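You operate a simulated robot arm through the tools that you are given. There is no shell and no other tool. Be economical: measure what you need, move in short steps, check, and stop when the job is done.

Carry out the task below with a simulated robot arm. There is one attempt and no reset: what you move stays moved.

TASK
Pump the tubes with the teal and yellow caps up to about 21 kPa together.
Fine: open the green lever first and shut it after; hose end back on its shelf, cap shut. Where these are worked on the way, their far stop is far enough and under half their travel is too little: green lever.

It is judged by the outcome, as a careful person would: the job done as asked, and still so three seconds after it is handed in. It fails if anything else is knocked over, pushed out of place, dropped, spilled or broken. A push-on lid holds only when it is set on centred and level and pressed home; a screw cap is set on level and turned clockwise until tight.

THE ROBOT
A 6-joint arm with a two-finger gripper, hanging from a carriage that runs on a gantry, over the field with the corners [-1.286, -1.768], [0.093, -1.738], [0.049, 0.361], [-1.331, 0.332] (x, y) and turns from -289 to 398 degrees about z. Base frame: it is fixed where the carriage stands at the start and does not move with it; the origin is on the floor, on the carriage's upright axis, x ahead of it, y to its left, z up. Readings come in m, degrees, newtons and seconds.
With the tool pointing down near the work surface it reaches from about 0.1 to 0.38 m from the robot's upright axis, wherever it stands. Its first joint turns from -166.0 to 166.0 degrees. Places, roughly: black handle [3.2, 2.8, 0.5]; black tag [2, 0.5, 0.75]; blue lever [1.1, 0.3, 1]; brown handle [1.4, 3.9, 0.5]; chock under the teal cap [0.2, 0.5, 0.6]; chock under the white cap [1.4, 0.5, 0.6]; green lever [0.5, 0.3, 1]; grey handle [2.6, 4, 0.5]; grey tag [2.25, 0.5, 0.75]; handle of the yellow pump [-0.3, 0.5, 0.6]; orange tag [2, 0.5, 0.75]; shelf of the yellow pump [-0.4, 0.6, 0.5]; teal cap [0.3, 0.2, 1]; teal pin [0.3, 0.3, 1]; white cap [1.2, 0.3, 1]; white pin [1.2, 0.3, 1]. Payload 2.45 kg.
The tool frame sits at the grasp point between the pads (the TCP): z along the fingers, y along the line on which they close. The tips reach 0.026 m beyond it. Largest opening 0.096 m; the body of the gripper starts 0.069 m behind the TCP.
Orientation is told as [roll, pitch, yaw] about the base's x, y, z axes, in that order, counted from this pose: with the fingers straight down and closing along the base's y, the tool's x points along the base's -x, its y along +y and its z along -z.

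THE INTERFACE
- The arm moves only by the tool apply_moves. Its argument "targets" is a list of rows, each a list of 7 numbers: the turn, a rotation vector about the base's x, y, z in units of 8 degrees (1.0 is 8 degrees), then the shift along the base's x, y, z in units of 20 mm (1.0 is 20 mm), then the finger opening in cm, from 0 to 9.6. In form: [[wx, wy, wz, dx, dy, dz, grip], ...]. A call has 1 to 12 rows; each row shifts and turns the commanded pose from where the row before left it. A call with a number of a shift or a turn outside -1 to 1 is refused whole. Each row takes 0.2 s and may step no farther than 0.05 m and 8.6 degrees from the row before; otherwise, or with a gripper value out of range, the whole call is refused. Where a pose cannot be reached the arm comes as near as it can. A force on the tool above 90 N (or 10 N above the force at the start of the call, whichever is more), or a blocked arm, ends the call early, and 0.2 s more pass. Each finger halts on what it meets, pressing with about 39 N; the grip force reading is that of the motor and also rises with nothing between the fingers. The clock runs only during rows and for 0.2 s after the last one: add rows that do not move to give the fingers time. The reply holds the time, the measured pose of the TCP, the force on the tool along the base axes, the opening and the grip force, in the units named above and with some noise, with the torque about the TCP (base axes, N m) and any sound that the robot's microphone picked up.
- Cameras (640 x 400 px; columns grow to the right, rows downward): "scene" is now at [0.1975, 0.0542, 1.8346]; the picture's right is [1.00, -0.01, 0.00], its down [-0.01, -0.93, -0.36] and it looks along [0.00, 0.36, -0.93] (base axes); focal length 254 px, centre (320, 200). "wrist" rides on the gripper at [0.082, 0.003, -0.098] in the tool frame; the picture's right is [-0.04, 1.00, 0.00], its down [-0.73, -0.03, -0.68] and it looks along [-0.68, -0.03, 0.73] (tool axes); focal length 256 px, centre (320, 200). There is no depth. A picture from a camera that has moved, and an enlarged one, comes with that camera's place and axes in the base frame and with its lens.
- snapshot(camera): a new picture of that camera. It takes no simulated time.
- move_column(by): slides the trunk up (or, below 0, down) by that many m; the arm and the scene camera ride with it, the base frame stays. It gives what a move gives, with no picture.
- drive_base(legs): drives the robot by 1 to 6 legs, each [ahead, left, turn to the left] in m, m and degrees, along the robot's own axes; the way and the turn of a leg run together, so that a leg with both is an arc; at most 1.5 m and 180 degrees a leg. The arm and the cameras ride along, it lands a little off, and it stops where it bumps. It keeps to its track: a leg is cut to what the track allows. It gives what a move gives.
- turn_head(pan, tilt): turns the head with the scene camera to pan (to the left, within 155 degrees either way) and tilt (down, from -29 to 69), counted from straight ahead of the robot. It gives what a move gives.
- enlarge(camera, box): a new picture of the part [left, top, right, bottom] of that camera's present view, enlarged. It takes no simulated time.
- hand_in(): hands the job in; it is judged then, once.

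Work in short steps. Places have to be worked out from the pictures, the camera data and where the tool is seen: move nearer, look again, correct. Check each grasp and each placing, and mend what went wrong. You have 120 turns and 82 pictures in all, those below and enlarged ones among them. Open the gripper and draw the arm clear of the work before you hand the job in, unless the task says otherwise; then end with one line.

The tools are called as a command line: name --pt "numbers of a row" for each row, then --argument value for the rest, lists and objects as JSON in quotes. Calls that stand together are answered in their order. apply_moves: Moves the arm, as the interface text tells. Its arguments: {"type":"object","properties":{"targets":{"type":"array","items":{"type":"array","items":{"type":"number"}}}},"required":["targets"]} The other tools are called the same way: move_column (by) slides the trunk up or down; drive_base (legs) drives the base; turn_head (pan, tilt) turns the head that bears the scene camera; snapshot (camera) takes a picture; enlarge (camera, box) takes an enlarged picture of a part of a camera's view; hand_in () hands the job in.

At the start:

```text
time_s: 0.0
tcp_pos: [-0.0189, 0.4568, 0.9993]
tcp_rot: [0.0, 0.0, 0.0]
ft_force: [-0.6, 0.1, 0.2]
wrist_torque: [0.0, -0.01, -0.03]
gripper_width: 0.0957
gripper_force: 0.0
trunk travel left (down, up): [-0.575, 0.027]
robot x, y, heading: [-0.0015, -0.0005, -0.1]
head pan, tilt: [89.3, 68.8]
```

scene: 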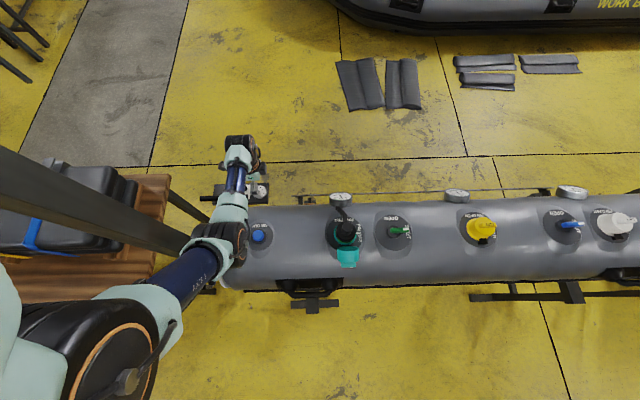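
wrist: 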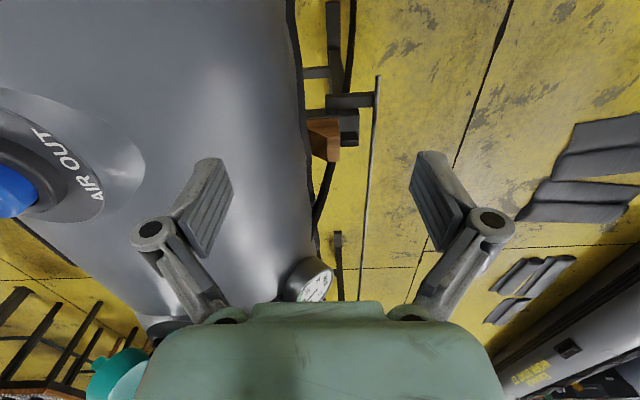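

I first look closer at the valves, levers and the pump to learn what is there.

enlarge --camera "scene" --box '[190, 130, 430, 320]'

enlarge --camera "scene" --box '[420, 160, 640, 300]'

turn_head --pan 130 --tilt 55

snapshot --camera "scene"

```text
2.11 times, centred on (310, 225) of scene
camera zoom: at [0.1975, 0.0542, 1.8346], right [1.0, -0.01, 0.0], down [-0.01, -0.93, -0.36], along [0.0, 0.36, -0.93], focal length 534 px, centre (341, 147)
```

zoom: 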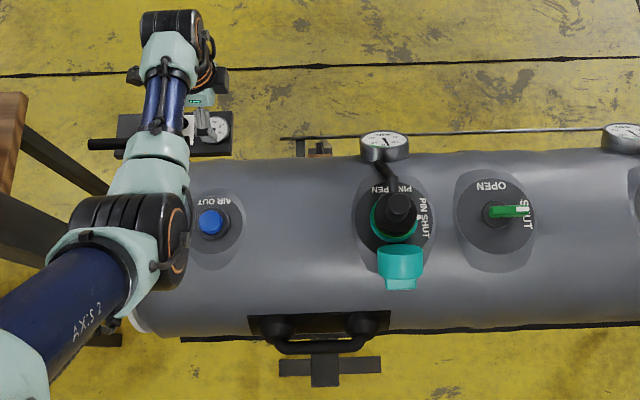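

```text
2.86 times, centred on (530, 230) of scene
camera zoom: at [0.1975, 0.0542, 1.8346], right [1.0, -0.01, 0.0], down [-0.01, -0.93, -0.36], along [0.0, 0.36, -0.93], focal length 725 px, centre (-280, 114)
```

zoom: 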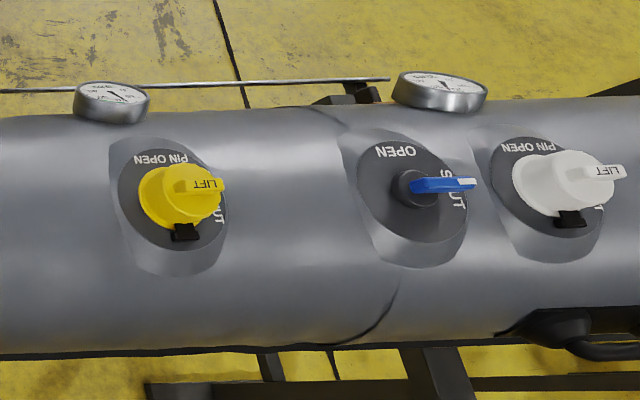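

```text
time_s: 1.1
tcp_pos: [-0.0188, 0.4578, 1.0014]
tcp_rot: [-0.2, 0.0, 0.1]
ft_force: [0.1, 0.2, 0.7]
wrist_torque: [-0.02, -0.03, 0.0]
gripper_width: 0.0961
gripper_force: 0.1
trunk travel left (down, up): [-0.575, 0.027]
robot x, y, heading: [-0.001, -0.0016, 0.0]
head pan, tilt: [130.0, 55.0]
```

```text
77 pictures are left
camera scene: at [0.1505, 0.0536, 1.85], right [0.77, 0.64, 0.0], down [0.53, -0.63, -0.57], along [-0.37, 0.44, -0.82], focal length 254 px, centre (320, 200)
```

scene: 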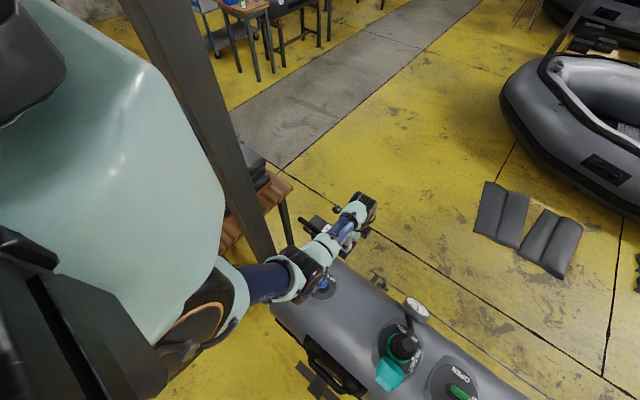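

The arm hides the pump. I raise the arm a little and draw it back to see the pump area.

apply_moves --pt "0 0 0 0 0 1 9.6" --pt "0 0 0 0 0 1 9.6" --pt "0 0 0 0 0 1 9.6" --pt "0 0 0 0 -0.5 1 9.6" --pt "0 0 0 0.5 -1 1 9.6" --pt "0 0 0 1 -1 0.5 9.6" --pt "0 0 0 1 -1 0 9.6" --pt "0 0 0 1 -1 0 9.6" --pt "0 0 0 1 -1 0 9.6" --pt "0 0 0 1 -1 0 9.6" --pt "0 0 0 1 -1 0 9.6" --pt "0 0 0 1 -1 0 9.6"

snapshot --camera "scene"

```text
time_s: 3.7
tcp_pos: [0.1325, 0.2883, 1.1126]
tcp_rot: [0.0, 0.0, 0.0]
ft_force: [-0.1, 0.1, 0.9]
wrist_torque: [0.03, 0.0, -0.03]
gripper_width: 0.0958
gripper_force: 0.1
trunk travel left (down, up): [-0.575, 0.027]
robot x, y, heading: [-0.0055, -0.0006, -0.1]
head pan, tilt: [130.0, 55.0]
```

```text
76 pictures are left
camera scene: at [0.1504, 0.0536, 1.85], right [0.77, 0.64, 0.0], down [0.53, -0.63, -0.57], along [-0.37, 0.44, -0.82], focal length 254 px, centre (320, 200)
```

scene: 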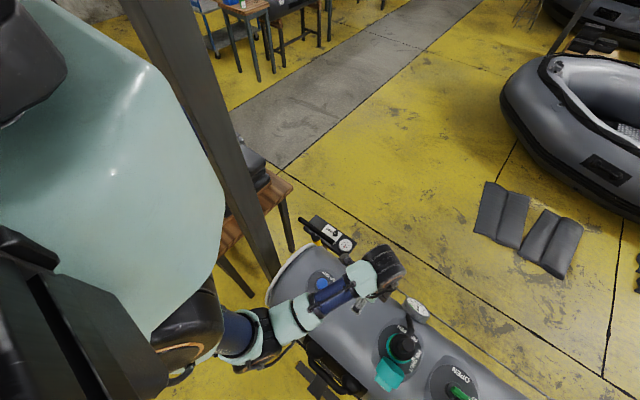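

The pump appears at the tube's left end; I enlarge it and the teal valve.

enlarge --camera "scene" --box '[270, 195, 390, 270]'

enlarge --camera "scene" --box '[350, 280, 500, 400]'

snapshot --camera "wrist"

```text
5.33 times, centred on (330, 232) of scene
camera zoom: at [0.1504, 0.0536, 1.85], right [0.77, 0.64, 0.0], down [0.53, -0.63, -0.57], along [-0.37, 0.44, -0.82], focal length 1353 px, centre (267, 27)
```

zoom: 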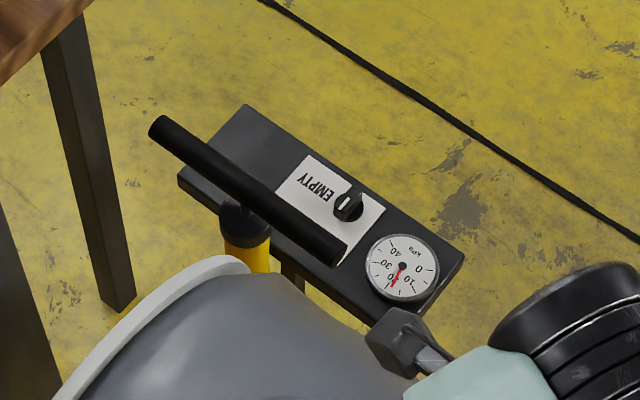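

```text
3.33 times, centred on (425, 340) of scene
camera zoom: at [0.1504, 0.0536, 1.85], right [0.77, 0.64, 0.0], down [0.53, -0.63, -0.57], along [-0.37, 0.44, -0.82], focal length 846 px, centre (-30, -267)
```

zoom: 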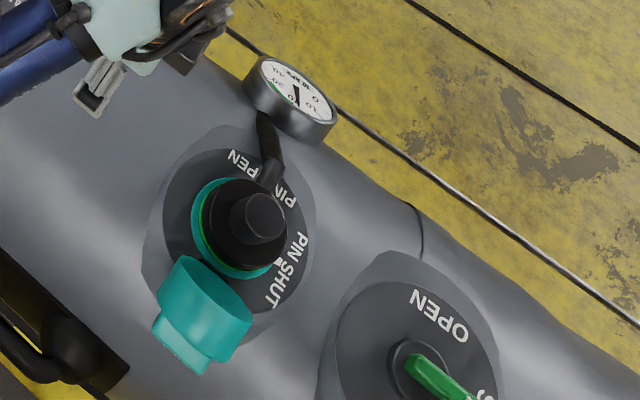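

```text
73 pictures are left
camera wrist: at [0.0521, 0.2916, 1.2111], right [0.04, 1.0, 0.0], down [0.73, -0.03, 0.68], along [0.68, -0.03, -0.73], focal length 256 px, centre (320, 200)
```

wrist: 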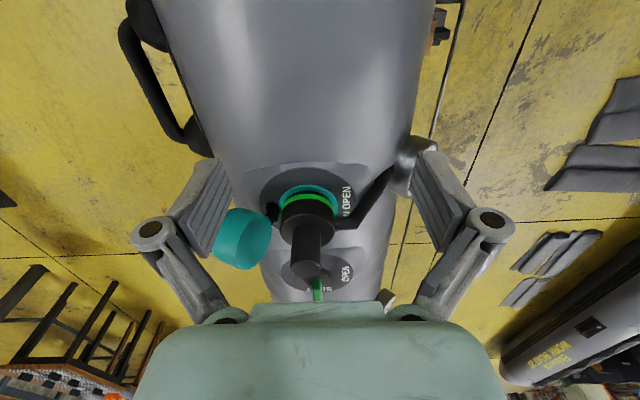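

I enlarge the gauge and valve strongly to read them.

enlarge --camera "scene" --box '[375, 285, 439, 325]'

enlarge --camera "scene" --box '[300, 210, 364, 250]'

turn_head --pan 89.5 --tilt 60

snapshot --camera "scene"

```text
10.00 times, centred on (407, 305) of scene
camera zoom: at [0.1504, 0.0536, 1.85], right [0.77, 0.64, 0.0], down [0.53, -0.63, -0.57], along [-0.37, 0.44, -0.82], focal length 2537 px, centre (-550, -850)
```

zoom: 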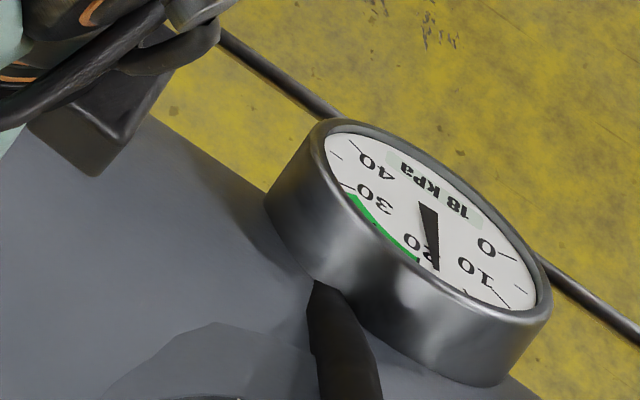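

```text
10.00 times, centred on (332, 230) of scene
camera zoom: at [0.1504, 0.0536, 1.85], right [0.77, 0.64, 0.0], down [0.53, -0.63, -0.57], along [-0.37, 0.44, -0.82], focal length 2537 px, centre (200, -100)
```

zoom: 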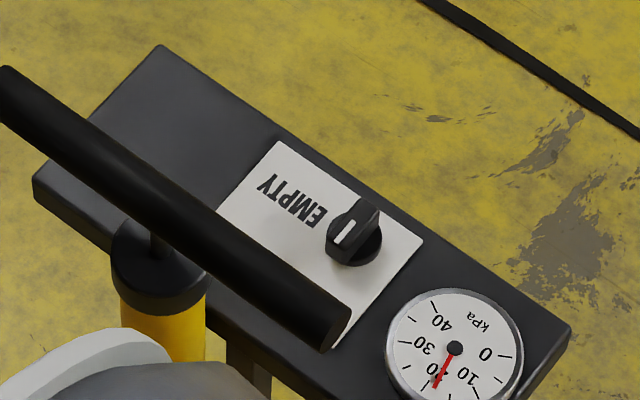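

```text
time_s: 4.7
tcp_pos: [0.1316, 0.2896, 1.1119]
tcp_rot: [0.0, 0.0, -0.1]
ft_force: [-0.5, 0.9, -0.6]
wrist_torque: [0.05, -0.03, -0.02]
gripper_width: 0.0961
gripper_force: 0.0
trunk travel left (down, up): [-0.575, 0.027]
robot x, y, heading: [0.0022, -0.001, -0.2]
head pan, tilt: [89.5, 60.0]
```

```text
70 pictures are left
camera scene: at [0.1973, 0.065, 1.844], right [1.0, -0.01, 0.0], down [-0.01, -0.87, -0.5], along [0.0, 0.5, -0.87], focal length 254 px, centre (320, 200)
```

scene: 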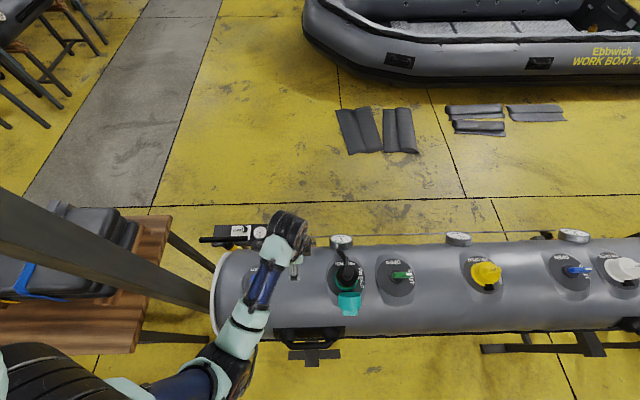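

The teal gauge reads about 18 kPa and the hose end seems to be on the teal valve already. I check the yellow and white gauges and the hose.

enlarge --camera "scene" --box '[435, 225, 499, 265]'

enlarge --camera "scene" --box '[550, 222, 614, 262]'

enlarge --camera "scene" --box '[310, 230, 438, 320]'

enlarge --camera "scene" --box '[195, 210, 275, 260]'

```text
10.00 times, centred on (467, 245) of scene
camera zoom: at [0.1973, 0.065, 1.844], right [1.0, -0.01, 0.0], down [-0.01, -0.87, -0.5], along [0.0, 0.5, -0.87], focal length 2537 px, centre (-1150, -250)
```

zoom: 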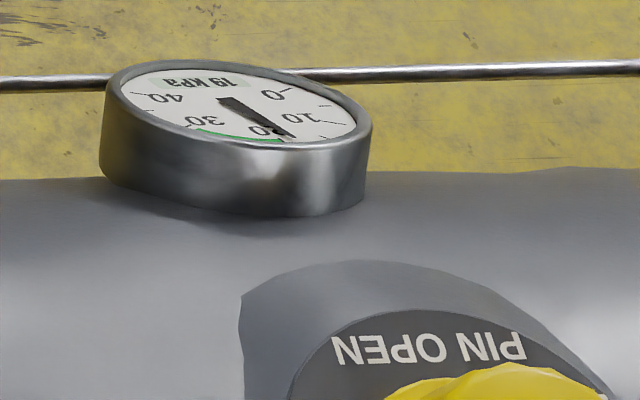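

```text
10.00 times, centred on (582, 242) of scene
camera zoom: at [0.1973, 0.065, 1.844], right [1.0, -0.01, 0.0], down [-0.01, -0.87, -0.5], along [0.0, 0.5, -0.87], focal length 2537 px, centre (-2300, -220)
```

zoom: 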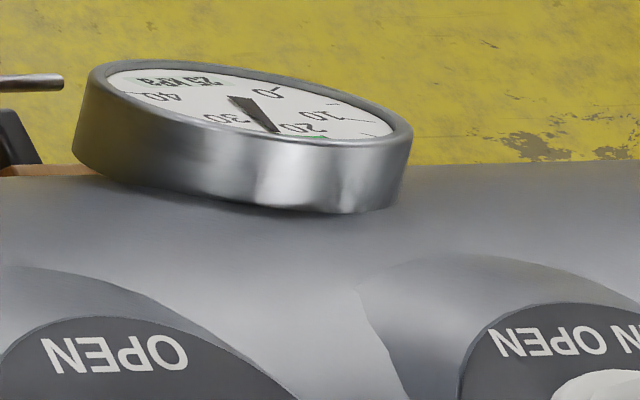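

```text
4.44 times, centred on (374, 275) of scene
camera zoom: at [0.1973, 0.065, 1.844], right [1.0, -0.01, 0.0], down [-0.01, -0.87, -0.5], along [0.0, 0.5, -0.87], focal length 1128 px, centre (80, -133)
```

zoom: 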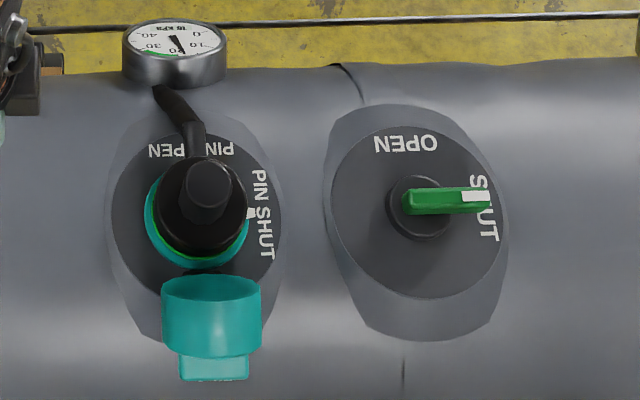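

```text
8.00 times, centred on (235, 235) of scene
camera zoom: at [0.1973, 0.065, 1.844], right [1.0, -0.01, 0.0], down [-0.01, -0.87, -0.5], along [0.0, 0.5, -0.87], focal length 2030 px, centre (1000, -80)
```

zoom: 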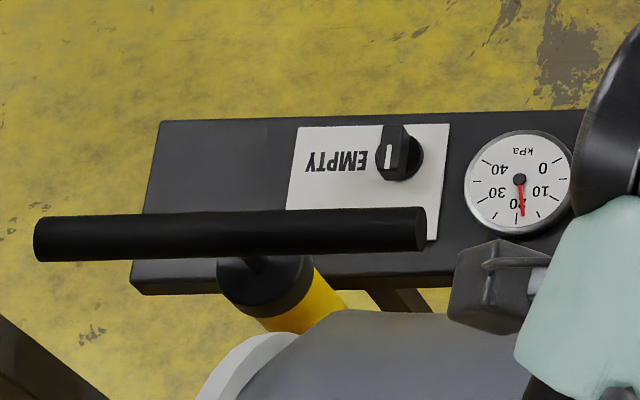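

Teal 18, yellow 19, white ~23 kPa; green and blue levers are shut, hose end sits on the teal valve. I go to the green lever first: raise the arm and shift the carriage to +x.

apply_moves --pt "0 0 0 0 0 1 9.6" --pt "0 0 0 0 0 1 9.6" --pt "0 0 0 0 0 1 9.6" --pt "0 0 0 0 0 1 9.6" --pt "0 0 0 0 0 1 9.6"

drive_base --legs '[[0.07, 0.05, 0]]'

apply_moves --pt "0 0 0 1 -0.5 0 4" --pt "0 0 0 1 -0.5 0 4" --pt "0 0 0 1 -0.5 0 4" --pt "0 0 0 1 -0.5 0 4" --pt "0 0 0 1 -0.5 0 4" --pt "0 0 0 1 0 0 4" --pt "0 0 0 1 0 0 4"

snapshot --camera "wrist"

snapshot --camera "scene"

```text
time_s: 5.9
tcp_pos: [0.1309, 0.2885, 1.1409]
tcp_rot: [0.2, 0.0, -0.1]
ft_force: [0.1, 0.4, -0.9]
wrist_torque: [0.01, 0.02, -0.02]
gripper_width: 0.0961
gripper_force: 0.0
out of reach, approached as far as the arm can: row 2, 3, 4, 5
trunk travel left (down, up): [-0.575, 0.027]
robot x, y, heading: [-0.0052, 0.0002, 0.0]
head pan, tilt: [89.5, 60.0]
```

```text
time_s: 7.0
tcp_pos: [0.1853, 0.3385, 1.1414]
tcp_rot: [0.1, 0.0, 0.0]
ft_force: [-0.2, 0.1, -0.2]
wrist_torque: [-0.01, 0.04, 0.05]
gripper_width: 0.096
gripper_force: 0.1
trunk travel left (down, up): [-0.575, 0.027]
robot x, y, heading: [0.0495, 0.0505, -0.0]
head pan, tilt: [89.5, 60.0]
```

```text
time_s: 8.6
tcp_pos: [0.3235, 0.2871, 1.1423]
tcp_rot: [0.1, 0.0, 0.0]
ft_force: [-0.2, -0.1, 0.3]
wrist_torque: [0.0, 0.0, 0.0]
gripper_width: 0.0398
gripper_force: 0.0
trunk travel left (down, up): [-0.575, 0.027]
robot x, y, heading: [0.0524, 0.0517, 0.4]
head pan, tilt: [89.5, 60.0]
```

```text
65 pictures are left
camera wrist: at [0.244, 0.2897, 1.2412], right [0.04, 1.0, 0.0], down [0.73, -0.03, 0.68], along [0.68, -0.03, -0.73], focal length 256 px, centre (320, 200)
```

wrist: 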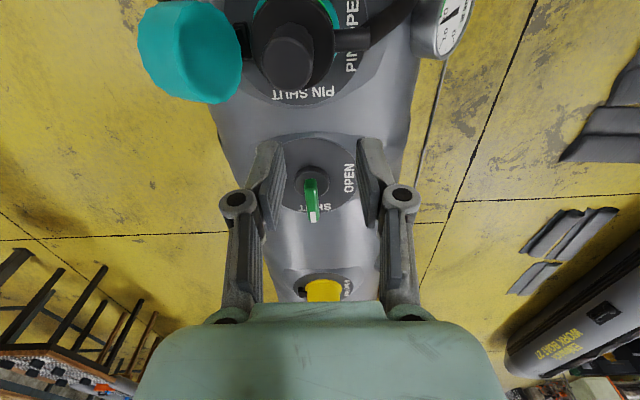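

```text
64 pictures are left
camera scene: at [0.2498, 0.1143, 1.8439], right [1.0, -0.01, 0.0], down [-0.01, -0.87, -0.5], along [0.0, 0.5, -0.87], focal length 254 px, centre (320, 200)
```

scene: 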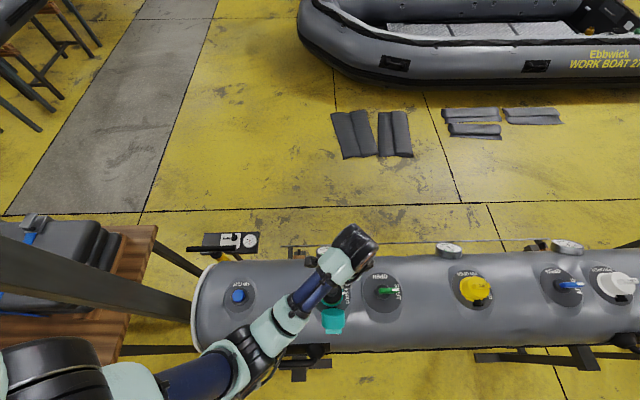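

Triangulating both pictures puts the green hub at (0.446, 0.267, 0.987), its bar toward +x; OPEN is toward +y. I move closed fingers to the −y side of the bar, above it, then look.

drive_base --legs '[[0.02, 0.06, 0]]'

apply_moves --pt "0 0 0 1 -1 0 0" --pt "0 0 0 1 -1 0 0" --pt "0 0 0 1 -1 0 0" --pt "0 0 0 1 -1 0 0" --pt "0 0 0 1 -1 0 0" --pt "0 0 0 1 -0.5 0 0" --pt "0 0 0 0.8 0 -1 0" --pt "0 0 0 0 0 -1 0" --pt "0 0 0 0 0 -1 0" --pt "0 0 0 0 0 -1 0"

snapshot --camera "wrist"

```text
time_s: 9.6
tcp_pos: [0.3242, 0.3459, 1.1429]
tcp_rot: [0.0, 0.0, -0.1]
ft_force: [0.0, 0.9, 1.0]
wrist_torque: [0.0, -0.01, -0.05]
gripper_width: 0.0399
gripper_force: 0.0
trunk travel left (down, up): [-0.575, 0.027]
robot x, y, heading: [0.0522, 0.1059, -0.2]
head pan, tilt: [89.5, 60.0]
```

```text
time_s: 11.8
tcp_pos: [0.4573, 0.2347, 1.0623]
tcp_rot: [0.1, 0.1, -0.1]
ft_force: [0.0, -0.3, -0.6]
wrist_torque: [0.01, 0.02, -0.01]
gripper_width: 0.0
gripper_force: 28.9
trunk travel left (down, up): [-0.575, 0.027]
robot x, y, heading: [0.0499, 0.1074, -0.0]
head pan, tilt: [89.5, 60.0]
```

```text
63 pictures are left
camera wrist: at [0.3782, 0.2389, 1.1613], right [0.04, 1.0, 0.0], down [0.73, -0.03, 0.68], along [0.68, -0.03, -0.73], focal length 256 px, centre (320, 200)
```

wrist: 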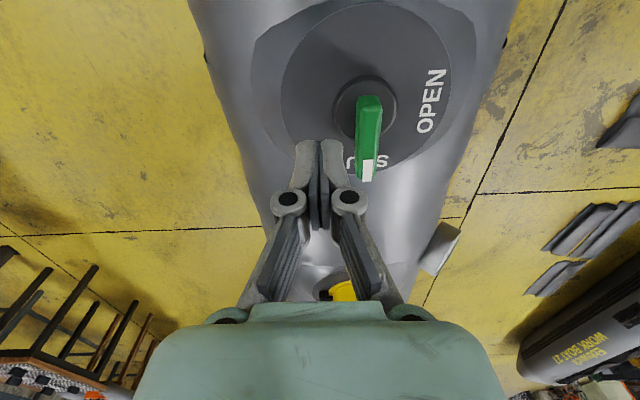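

The bar runs x 0.45–0.50 at y≈0.268. I lower beside it (tips to about z 0.987) and push it along its arc toward OPEN.

apply_moves --pt "0 0 0 1 0 -0.5 0" --pt "0 0 0 0.1 0 -1 0" --pt "0 0 0 0 0 -1 0" --pt "0 0 0 0 0 0 0"

snapshot --camera "wrist"

```text
time_s: 12.8
tcp_pos: [0.4817, 0.2359, 1.0115]
tcp_rot: [-0.1, 0.0, -0.1]
ft_force: [-0.5, -0.1, -0.7]
wrist_torque: [0.01, 0.02, -0.03]
gripper_width: 0.0001
gripper_force: 28.9
trunk travel left (down, up): [-0.575, 0.027]
robot x, y, heading: [0.0511, 0.1049, -0.3]
head pan, tilt: [89.5, 60.0]
```

```text
62 pictures are left
camera wrist: at [0.4004, 0.2387, 1.1108], right [0.04, 1.0, 0.0], down [0.73, -0.03, 0.68], along [0.68, -0.03, -0.73], focal length 256 px, centre (320, 200)
```

wrist: 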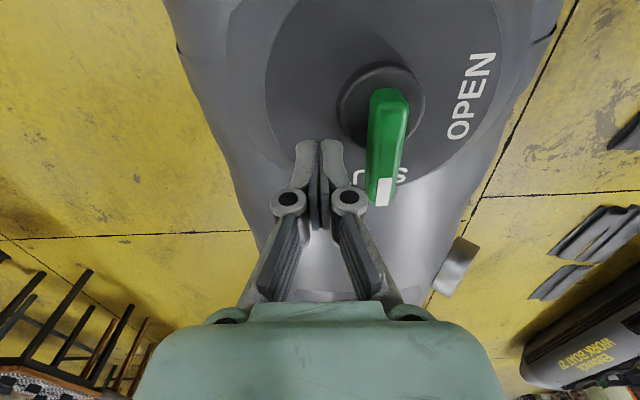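

Tips are beside the bar. Now the arc push.

apply_moves --pt "0 0 0 0.05 0.5 0 0" --pt "0 0 0 0.05 0.5 0 0" --pt "0 0 0 0.05 0.5 0 0" --pt "0 0 0 -0.05 0.5 0 0" --pt "0 0 0 -0.15 0.5 0 0" --pt "0 0 0 -0.3 0.4 0 0" --pt "0 0 0 -0.35 0.3 0 0" --pt "0 0 0 -0.3 0.15 0 0" --pt "0 0 0 -0.2 0 0 0"

snapshot --camera "wrist"

```text
time_s: 14.8
tcp_pos: [0.4794, 0.2944, 1.0186]
tcp_rot: [-0.2, -2.5, -0.6]
ft_force: [45.5, -14.6, -19.8]
wrist_torque: [-0.04, -1.08, 0.63]
gripper_width: 0.0
gripper_force: 28.2
trunk travel left (down, up): [-0.575, 0.027]
robot x, y, heading: [0.0543, 0.1086, -0.3]
head pan, tilt: [89.5, 60.0]
stopped in row 9: the force on the tool passed its limit at 94 N (the readings are from after the stop); the commanded pose is now the measured one
```

```text
61 pictures are left
camera wrist: at [0.3957, 0.2991, 1.1138], right [0.05, 1.0, 0.0], down [0.7, -0.03, 0.71], along [0.71, -0.04, -0.7], focal length 256 px, centre (320, 200)
```

wrist: 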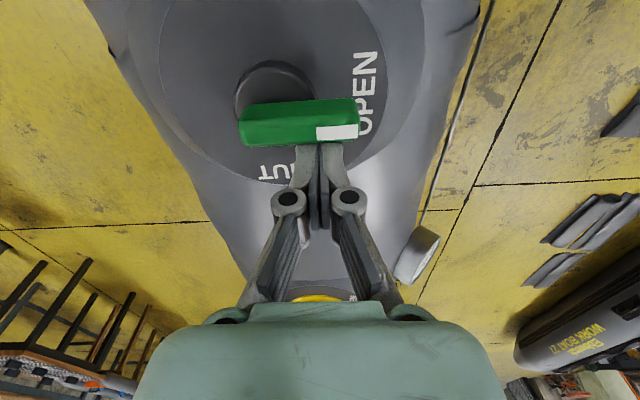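

The lever is at OPEN against its stop. I back off in +x and rise, levelling the tool.

apply_moves --pt "0 0.3 0 0.7 0 0 0" --pt "0 0 0 0 0 1 0" --pt "0 0 0 0 0 1 0" --pt "0 0 0 0 0 1 0" --pt "0 0 0 0 0 1 0" --pt "0 0 0 0 0 1 0"

snapshot --camera "scene"

enlarge --camera "scene" --box '[180, 220, 276, 280]'

enlarge --camera "scene" --box '[310, 220, 470, 320]'

```text
time_s: 16.2
tcp_pos: [0.4816, 0.3003, 1.1134]
tcp_rot: [-0.1, 1.0, -0.3]
ft_force: [0.9, 1.1, 0.4]
wrist_torque: [0.0, -0.06, 0.01]
gripper_width: 0.0
gripper_force: 28.3
trunk travel left (down, up): [-0.575, 0.027]
robot x, y, heading: [0.049, 0.113, 0.0]
head pan, tilt: [89.5, 60.0]
```

```text
60 pictures are left
camera scene: at [0.2488, 0.1722, 1.8439], right [1.0, -0.01, 0.0], down [-0.01, -0.87, -0.5], along [0.01, 0.5, -0.87], focal length 254 px, centre (320, 200)
```

scene: 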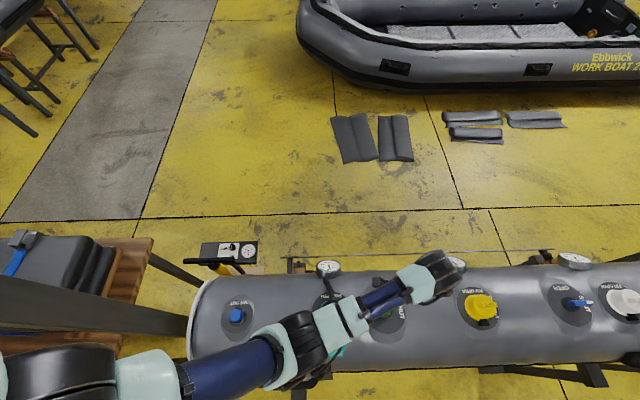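

```text
6.67 times, centred on (228, 250) of scene
camera zoom: at [0.2488, 0.1722, 1.8439], right [1.0, -0.01, 0.0], down [-0.01, -0.87, -0.5], along [0.01, 0.5, -0.87], focal length 1691 px, centre (933, -133)
```

zoom: 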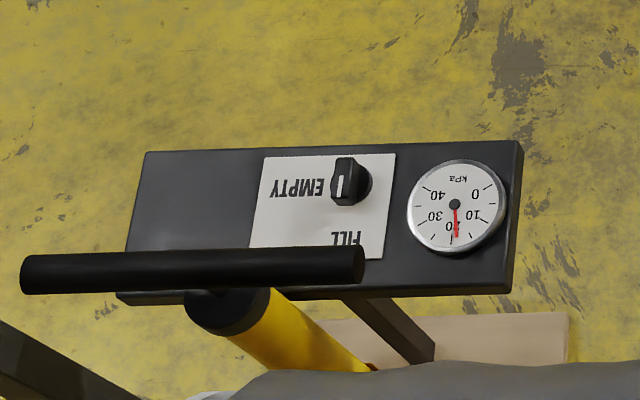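

```text
4.00 times, centred on (390, 270) of scene
camera zoom: at [0.2488, 0.1722, 1.8439], right [1.0, -0.01, 0.0], down [-0.01, -0.87, -0.5], along [0.01, 0.5, -0.87], focal length 1015 px, centre (40, -80)
```

zoom: 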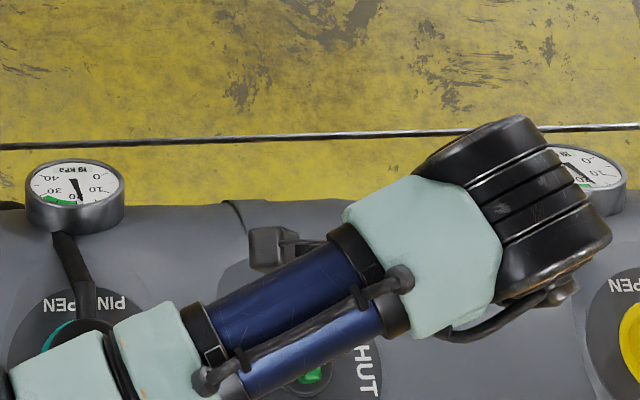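

Gauge now 19 kPa together, and the pump's selector points at FILL. Handle bar is centred near (-0.286, 0.538, 0.63). Before going there I look at the post that stands near the table.

turn_head --pan 150 --tilt 45

snapshot --camera "scene"

```text
time_s: 17.5
tcp_pos: [0.4817, 0.3, 1.1139]
tcp_rot: [-0.1, 0.9, -0.3]
ft_force: [-0.6, -0.5, -0.1]
wrist_torque: [0.0, -0.01, 0.0]
gripper_width: 0.0001
gripper_force: 28.7
trunk travel left (down, up): [-0.575, 0.027]
robot x, y, heading: [0.0502, 0.1053, -0.2]
head pan, tilt: [150.0, 45.0]
```

```text
57 pictures are left
camera scene: at [0.1777, 0.1465, 1.8634], right [0.5, 0.86, 0.0], down [0.61, -0.36, -0.71], along [-0.61, 0.36, -0.71], focal length 254 px, centre (320, 200)
```

scene: 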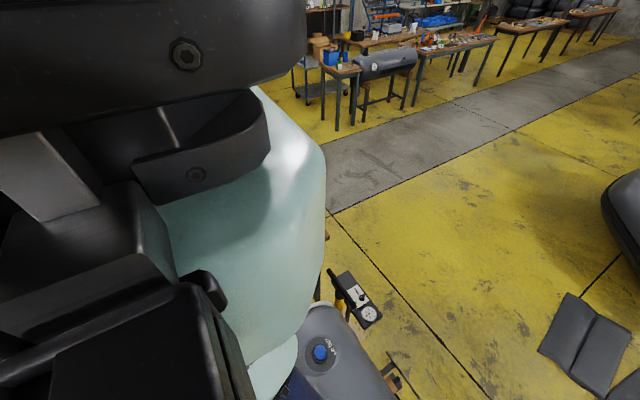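

The robot's own body hides that side. I raise the column and swing the arm around toward the pump side, high above the valves, while shifting the carriage.

move_column --by 0.025

apply_moves --pt "0 0 0 -0.5 0 0.8 0" --pt "0 0 0 -1 0.5 0.5 0" --pt "0 0 0 -1 0.5 0 0" --pt "0 0 0 -1 0.5 0 0" --pt "0 0 0 -1 0.5 0 0" --pt "0 0 0 -1 0.5 0 0" --pt "0 0 0 -1 0.5 0 0" --pt "0 0 0 -1 0 0 0" --pt "0 0 0 -1 0 0 0" --pt "0 0 0 -1 0 0 0" --pt "0 0 0 -1 0 0 0" --pt "0 0 0 -1 0 0 0"

apply_moves --pt "0 0 0 -1 0 0 6" --pt "0 0 0 -1 0 0 6" --pt "0 0 0 -1 0 0 6" --pt "0 0 0 -1 0 0 6" --pt "0 0 0 -1 0 0 6" --pt "0 0 0 -1 0 0 6" --pt "0 0 0 -1 0 0 6" --pt "0 0 0 -1 0 0 6" --pt "0 0 0 -1 0 0 6"

snapshot --camera "scene"

snapshot --camera "wrist"

```text
time_s: 18.2
tcp_pos: [0.4824, 0.3007, 1.1381]
tcp_rot: [-0.1, 1.0, -0.3]
ft_force: [-0.6, -0.2, 0.2]
wrist_torque: [0.03, 0.0, -0.01]
gripper_width: 0.0003
gripper_force: 28.9
trunk travel left (down, up): [-0.6, 0.002]
robot x, y, heading: [0.0522, 0.1059, -0.2]
head pan, tilt: [150.0, 45.0]
```

```text
time_s: 20.8
tcp_pos: [0.2525, 0.3607, 1.163]
tcp_rot: [0.0, 1.0, -0.3]
ft_force: [0.2, 0.4, 0.1]
wrist_torque: [-0.02, 0.01, 0.01]
gripper_width: 0.0
gripper_force: 28.2
trunk travel left (down, up): [-0.6, 0.002]
robot x, y, heading: [0.0496, 0.1085, -0.2]
head pan, tilt: [150.0, 45.0]
```

```text
time_s: 22.8
tcp_pos: [0.0742, 0.3594, 1.1653]
tcp_rot: [0.0, 1.0, -0.3]
ft_force: [0.4, 0.5, 0.6]
wrist_torque: [0.01, 0.01, -0.03]
gripper_width: 0.0597
gripper_force: 0.1
trunk travel left (down, up): [-0.6, 0.002]
robot x, y, heading: [0.0537, 0.1081, -0.2]
head pan, tilt: [150.0, 45.0]
```

```text
56 pictures are left
camera scene: at [0.1777, 0.1465, 1.8884], right [0.5, 0.86, 0.0], down [0.61, -0.36, -0.71], along [-0.61, 0.36, -0.71], focal length 254 px, centre (320, 200)
```

scene: 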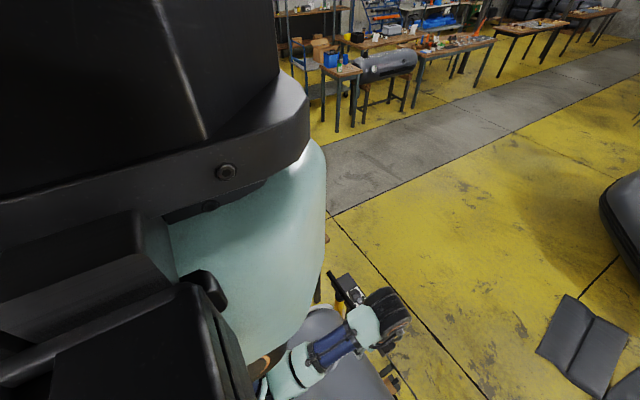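

```text
55 pictures are left
camera wrist: at [-0.0053, 0.3631, 1.2658], right [0.05, 1.0, 0.0], down [0.74, -0.03, 0.67], along [0.67, -0.03, -0.75], focal length 256 px, centre (320, 200)
```

wrist: 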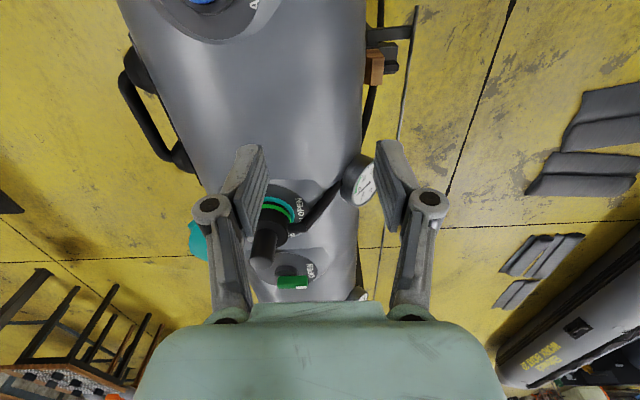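

Body bottom appears ~1.3 m high, so I keep the lowering modest. I drive the carriage toward (-0.08, 0.33), arm then lies past the tube near the pump.

drive_base --legs '[[-0.13, 0.22, 0]]'

apply_moves --pt "0 0 0 -1 0 0 6" --pt "0 0 0 -1 0 0 6" --pt "0 0 0 -1 0 0 6" --pt "0 0 0 -1 0 0 6" --pt "0 0 0 -1 0 0 6" --pt "0 0 0 -1 0 0 6" --pt "0 0 0 -1 0 0 6" --pt "0 0 0 -1 0 0 6"

turn_head --pan 110 --tilt 65

snapshot --camera "scene"

snapshot --camera "wrist"

```text
time_s: 24.6
tcp_pos: [-0.0575, 0.5779, 1.1655]
tcp_rot: [-0.1, 1.0, -0.3]
ft_force: [-0.8, 0.0, -0.1]
wrist_torque: [0.0, -0.02, 0.0]
gripper_width: 0.0601
gripper_force: 0.0
trunk travel left (down, up): [-0.6, 0.002]
robot x, y, heading: [-0.0771, 0.326, -0.4]
head pan, tilt: [150.0, 45.0]
```

```text
time_s: 26.4
tcp_pos: [-0.2184, 0.5775, 1.1651]
tcp_rot: [-0.2, 1.0, -0.4]
ft_force: [0.2, 0.3, 0.3]
wrist_torque: [-0.02, 0.02, -0.04]
gripper_width: 0.0599
gripper_force: 0.0
trunk travel left (down, up): [-0.6, 0.002]
robot x, y, heading: [-0.0778, 0.3237, -0.3]
head pan, tilt: [150.0, 45.0]
```

```text
time_s: 27.5
tcp_pos: [-0.2181, 0.5781, 1.1663]
tcp_rot: [-0.1, 1.1, -0.3]
ft_force: [-0.1, 0.7, 0.3]
wrist_torque: [0.01, 0.01, 0.01]
gripper_width: 0.0599
gripper_force: 0.1
trunk travel left (down, up): [-0.6, 0.002]
robot x, y, heading: [-0.0781, 0.3262, -0.1]
head pan, tilt: [110.0, 65.0]
```

```text
54 pictures are left
camera scene: at [0.0982, 0.3817, 1.8634], right [0.94, 0.34, 0.0], down [0.31, -0.85, -0.42], along [-0.14, 0.4, -0.91], focal length 254 px, centre (320, 200)
```

scene: 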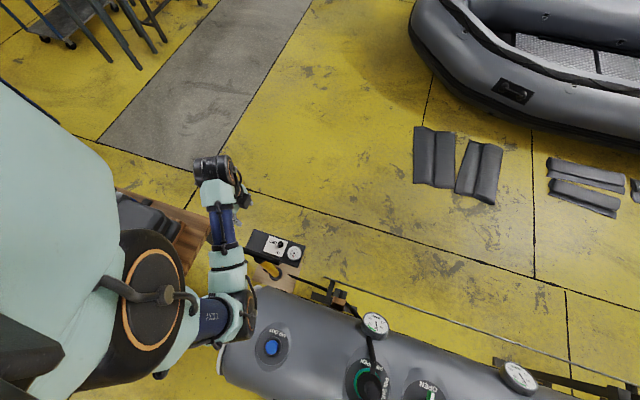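

```text
53 pictures are left
camera wrist: at [-0.2956, 0.5823, 1.2652], right [0.05, 1.0, 0.0], down [0.74, -0.03, 0.67], along [0.67, -0.03, -0.75], focal length 256 px, centre (320, 200)
```

wrist: 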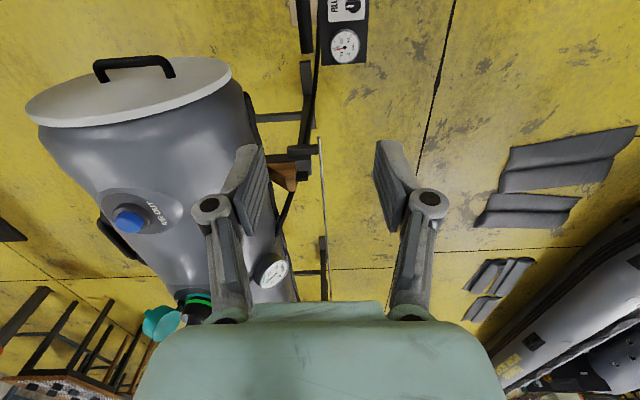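

Now I centre above the handle, lower the column in part and check with the wrist camera.

apply_moves --pt "0 -0.13 0 -1 -1 0 6" --pt "0 0 0 -1 -0.9 -1 6" --pt "0 0 0 -1 0 -1 6" --pt "0 0 0 0 0 -1 6" --pt "0 0 0 0 0 -1 6" --pt "0 0 0 0 0 -1 6" --pt "0 0 0 0 0 -1 6" --pt "0 0 0 0 0 -1 6" --pt "0 0 0 0 0 -1 6" --pt "0 0 0 0 0 -1 6" --pt "0 0 0 0 0 -1 6"

apply_moves --pt "0 0 0 0 0 -1 6" --pt "0 0 0 0 0 -1 6" --pt "0 0 0 0 0 -1 6" --pt "0 0 0 0 0 -1 6" --pt "0 0 0 0 0 -1 6" --pt "0 0 0 0 0 -1 6"

snapshot --camera "wrist"

snapshot --camera "scene"

```text
time_s: 29.9
tcp_pos: [-0.2774, 0.5417, 0.9664]
tcp_rot: [-0.2, -0.2, -0.3]
ft_force: [0.2, 0.0, -0.2]
wrist_torque: [-0.05, 0.04, -0.01]
gripper_width: 0.06
gripper_force: 0.0
trunk travel left (down, up): [-0.6, 0.002]
robot x, y, heading: [-0.0791, 0.3273, -0.2]
head pan, tilt: [110.0, 65.0]
```

```text
time_s: 31.3
tcp_pos: [-0.2774, 0.5387, 0.8454]
tcp_rot: [0.0, -0.1, -0.3]
ft_force: [0.3, 0.7, 0.4]
wrist_torque: [0.01, 0.02, 0.01]
gripper_width: 0.06
gripper_force: 0.0
trunk travel left (down, up): [-0.6, 0.002]
robot x, y, heading: [-0.0741, 0.3266, 0.2]
head pan, tilt: [110.0, 65.0]
```

```text
52 pictures are left
camera wrist: at [-0.3574, 0.5429, 0.9435], right [0.05, 1.0, 0.0], down [0.73, -0.03, 0.68], along [0.68, -0.03, -0.73], focal length 256 px, centre (320, 200)
```

wrist: 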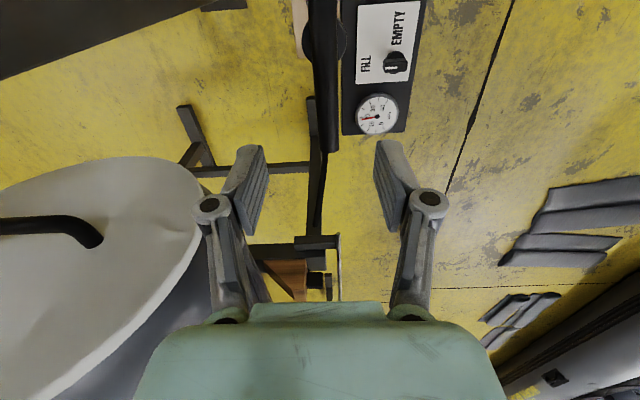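

```text
51 pictures are left
camera scene: at [0.0983, 0.3817, 1.8634], right [0.94, 0.34, 0.0], down [0.31, -0.85, -0.42], along [-0.14, 0.4, -0.91], focal length 254 px, centre (320, 200)
```

scene: 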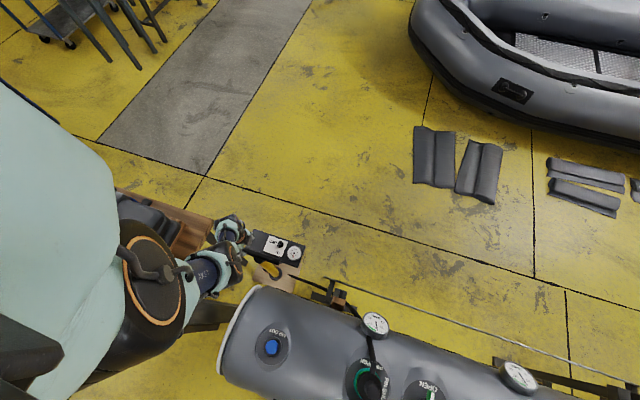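

The bar is seen at y≈0.548, running x −0.41…−0.16. I align and descend onto it.

apply_moves --pt "0 0 0 -0.4 0.45 -1 6" --pt "0 0 0 0 0 -1 6" --pt "0 0 0 0 0 -1 6" --pt "0 0 0 0 0 -1 6" --pt "0 0 0 0 0 -1 6" --pt "0 0 0 0 0 -1 6" --pt "0 0 0 0 0 -1 6" --pt "0 0 0 0 0 0 6"

snapshot --camera "wrist"

```text
time_s: 33.1
tcp_pos: [-0.2541, 0.5159, 0.8155]
tcp_rot: [-0.1, -0.1, -0.3]
ft_force: [0.4, 0.6, 0.1]
wrist_torque: [0.01, 0.0, 0.02]
gripper_width: 0.0604
gripper_force: 0.0
out of reach, approached as far as the arm can: row 1, 2, 3, 4, 5, 6, 7
trunk travel left (down, up): [-0.6, 0.002]
robot x, y, heading: [-0.0779, 0.3262, -0.1]
head pan, tilt: [110.0, 65.0]
```

```text
50 pictures are left
camera wrist: at [-0.3342, 0.5208, 0.9142], right [0.05, 1.0, 0.0], down [0.73, -0.03, 0.68], along [0.68, -0.03, -0.73], focal length 256 px, centre (320, 200)
```

wrist: 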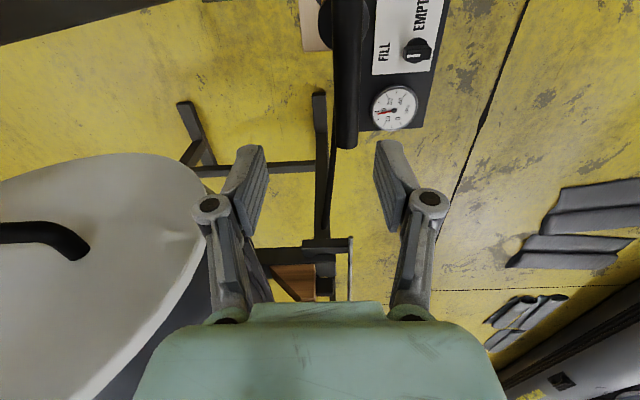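

The arm bottoms out at z≈0.82 here, so the column has to go down about 0.22. I first shift the carriage slightly to −x (off the tube's end), then lower in two parts, checking.

drive_base --legs '[[-0.05, 0.02, 0]]'

move_column --by -0.1

snapshot --camera "scene"

snapshot --camera "wrist"

```text
time_s: 34.0
tcp_pos: [-0.3039, 0.5373, 0.8149]
tcp_rot: [-0.1, -0.1, -0.5]
ft_force: [-0.1, 0.8, -0.5]
wrist_torque: [0.0, 0.01, -0.01]
gripper_width: 0.0601
gripper_force: 0.0
trunk travel left (down, up): [-0.6, 0.002]
robot x, y, heading: [-0.1246, 0.3471, -0.3]
head pan, tilt: [110.0, 65.0]
```

```text
time_s: 35.4
tcp_pos: [-0.3046, 0.5371, 0.7155]
tcp_rot: [-0.1, -0.1, -0.4]
ft_force: [-0.6, -0.9, 0.3]
wrist_torque: [0.0, -0.01, 0.01]
gripper_width: 0.0601
gripper_force: 0.1
trunk travel left (down, up): [-0.5, 0.102]
robot x, y, heading: [-0.1284, 0.3458, -0.0]
head pan, tilt: [110.0, 65.0]
```

```text
49 pictures are left
camera scene: at [0.0487, 0.4013, 1.7634], right [0.94, 0.34, 0.0], down [0.31, -0.85, -0.42], along [-0.14, 0.4, -0.91], focal length 254 px, centre (320, 200)
```

scene: 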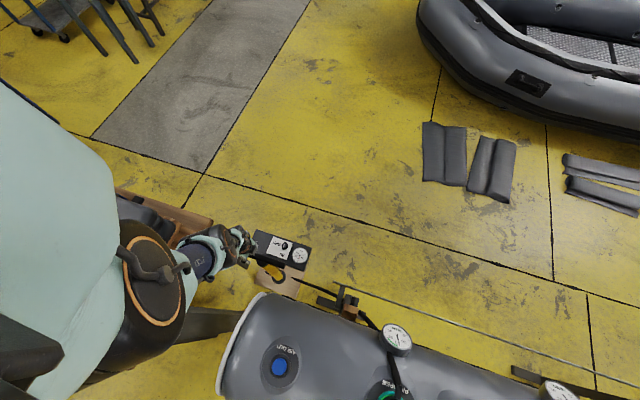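

```text
48 pictures are left
camera wrist: at [-0.3838, 0.5409, 0.8142], right [0.05, 1.0, 0.0], down [0.73, -0.03, 0.68], along [0.68, -0.03, -0.73], focal length 256 px, centre (320, 200)
```

wrist: 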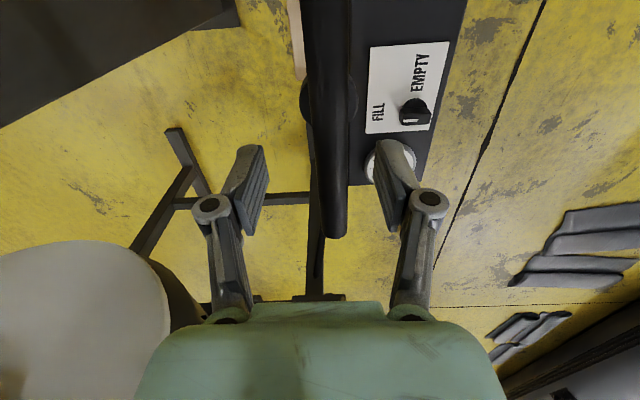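

Bar is at y≈0.545. I align over its centre, then lower the column so the pads straddle the bar.

apply_moves --pt "0 0 0 0.9 0.4 0 6" --pt "0 0 0 0 0 0 6"

move_column --by -0.06

snapshot --camera "wrist"

```text
time_s: 36.0
tcp_pos: [-0.2848, 0.5452, 0.7154]
tcp_rot: [-0.2, -0.1, -0.4]
ft_force: [0.3, -0.3, 0.3]
wrist_torque: [-0.01, 0.02, -0.02]
gripper_width: 0.0601
gripper_force: 0.2
trunk travel left (down, up): [-0.5, 0.102]
robot x, y, heading: [-0.1249, 0.3462, -0.1]
head pan, tilt: [110.0, 65.0]
```

```text
time_s: 37.0
tcp_pos: [-0.2858, 0.5451, 0.6539]
tcp_rot: [-0.1, -0.1, -0.4]
ft_force: [-0.9, -0.9, 0.6]
wrist_torque: [0.02, 0.0, 0.0]
gripper_width: 0.06
gripper_force: 0.0
trunk travel left (down, up): [-0.44, 0.162]
robot x, y, heading: [-0.1264, 0.3445, -0.2]
head pan, tilt: [110.0, 65.0]
```

```text
47 pictures are left
camera wrist: at [-0.3656, 0.5484, 0.7535], right [0.05, 1.0, 0.0], down [0.73, -0.03, 0.68], along [0.68, -0.03, -0.73], focal length 256 px, centre (320, 200)
```

wrist: 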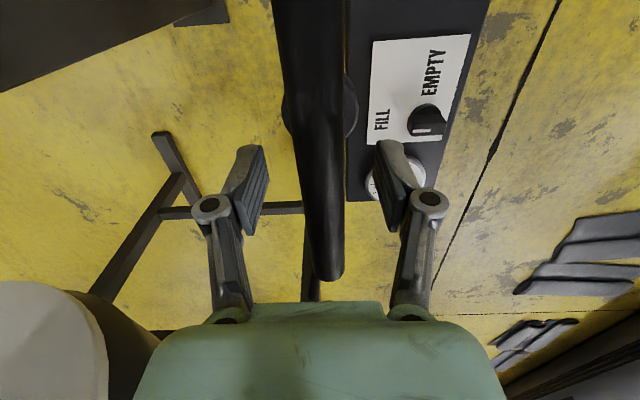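

The bar lies between the pads. I lower 15 mm more and close on it.

apply_moves --pt "0 0 0 0 0 -0.75 6" --pt "0 0 0 0 0 0 0" --pt "0 0 0 0 0 0 0" --pt "0 0 0 0 0 0 0" --pt "0 0 0 0 0 0 0"

snapshot --camera "wrist"

```text
time_s: 38.1
tcp_pos: [-0.2833, 0.5435, 0.6517]
tcp_rot: [0.1, 0.0, -0.4]
ft_force: [0.2, 10.3, -2.0]
wrist_torque: [0.29, 0.02, 1.23]
gripper_width: 0.0286
gripper_force: 45.2
out of reach, approached as far as the arm can: row 1
trunk travel left (down, up): [-0.44, 0.162]
robot x, y, heading: [-0.128, 0.3466, -0.0]
head pan, tilt: [110.0, 65.0]
```

```text
46 pictures are left
camera wrist: at [-0.3631, 0.5476, 0.7504], right [0.05, 1.0, 0.0], down [0.73, -0.03, 0.68], along [0.68, -0.03, -0.73], focal length 256 px, centre (320, 200)
```

wrist: 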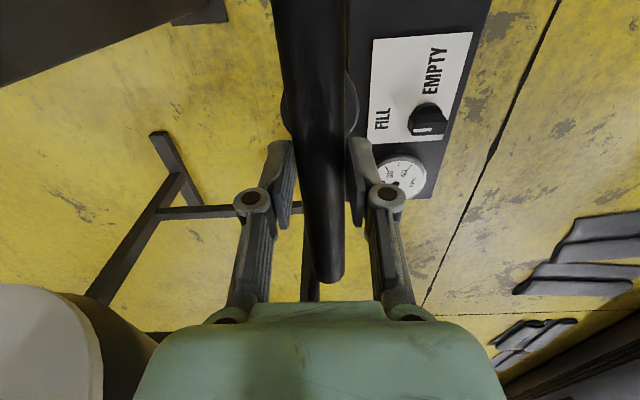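

The grip is shallow and the arm is at its low limit. I open, lower the column 40 mm while keeping clear, and regrip deeper.

apply_moves --pt "0 0 0 0 0 0.4 6" --pt "0 0 0 0 0 1 6" --pt "0 0 0 0 0 0 6"

move_column --by -0.05

apply_moves --pt "0 0 0 0 0 0 0" --pt "0 0 0 0 0 0 0" --pt "0 0 0 0 0 0 0" --pt "0 0 0 0 0 0 0"

```text
time_s: 39.0
tcp_pos: [-0.2827, 0.5399, 0.6796]
tcp_rot: [0.0, -0.1, -0.5]
ft_force: [0.2, 0.7, -0.4]
wrist_torque: [-0.01, 0.03, 0.02]
gripper_width: 0.0604
gripper_force: 0.1
trunk travel left (down, up): [-0.44, 0.162]
robot x, y, heading: [-0.1276, 0.3476, -0.1]
head pan, tilt: [110.0, 65.0]
```

```text
time_s: 39.9
tcp_pos: [-0.282, 0.5398, 0.6292]
tcp_rot: [-0.2, -0.1, -0.4]
ft_force: [-0.5, -0.3, 0.4]
wrist_torque: [-0.02, -0.01, 0.01]
gripper_width: 0.0598
gripper_force: 0.1
trunk travel left (down, up): [-0.39, 0.212]
robot x, y, heading: [-0.1224, 0.3456, -0.2]
head pan, tilt: [110.0, 65.0]
```

```text
time_s: 40.9
tcp_pos: [-0.2829, 0.5434, 0.6294]
tcp_rot: [0.1, 0.0, -0.3]
ft_force: [1.5, 11.3, -2.5]
wrist_torque: [0.17, -0.08, 1.31]
gripper_width: 0.0279
gripper_force: 44.9
trunk travel left (down, up): [-0.39, 0.212]
robot x, y, heading: [-0.1291, 0.3465, -0.1]
head pan, tilt: [110.0, 65.0]
```

Gripped at 28 mm width. I pull the handle up and watch the forces.

apply_moves --pt "0 0 0 0 0.2 0.5 0" --pt "0 0 0 0 0 1 0" --pt "0 0 0 0 0 1 0" --pt "0 0 0 0 0 1 0" --pt "0 0 0 0 0 1 0"

```text
time_s: 42.1
tcp_pos: [-0.2825, 0.5442, 0.719]
tcp_rot: [-0.1, 0.0, -0.4]
ft_force: [-5.3, 2.7, -26.8]
wrist_torque: [-0.1, 0.33, 1.1]
gripper_width: 0.0282
gripper_force: 44.7
trunk travel left (down, up): [-0.39, 0.212]
robot x, y, heading: [-0.1255, 0.3485, 0.0]
head pan, tilt: [110.0, 65.0]
```

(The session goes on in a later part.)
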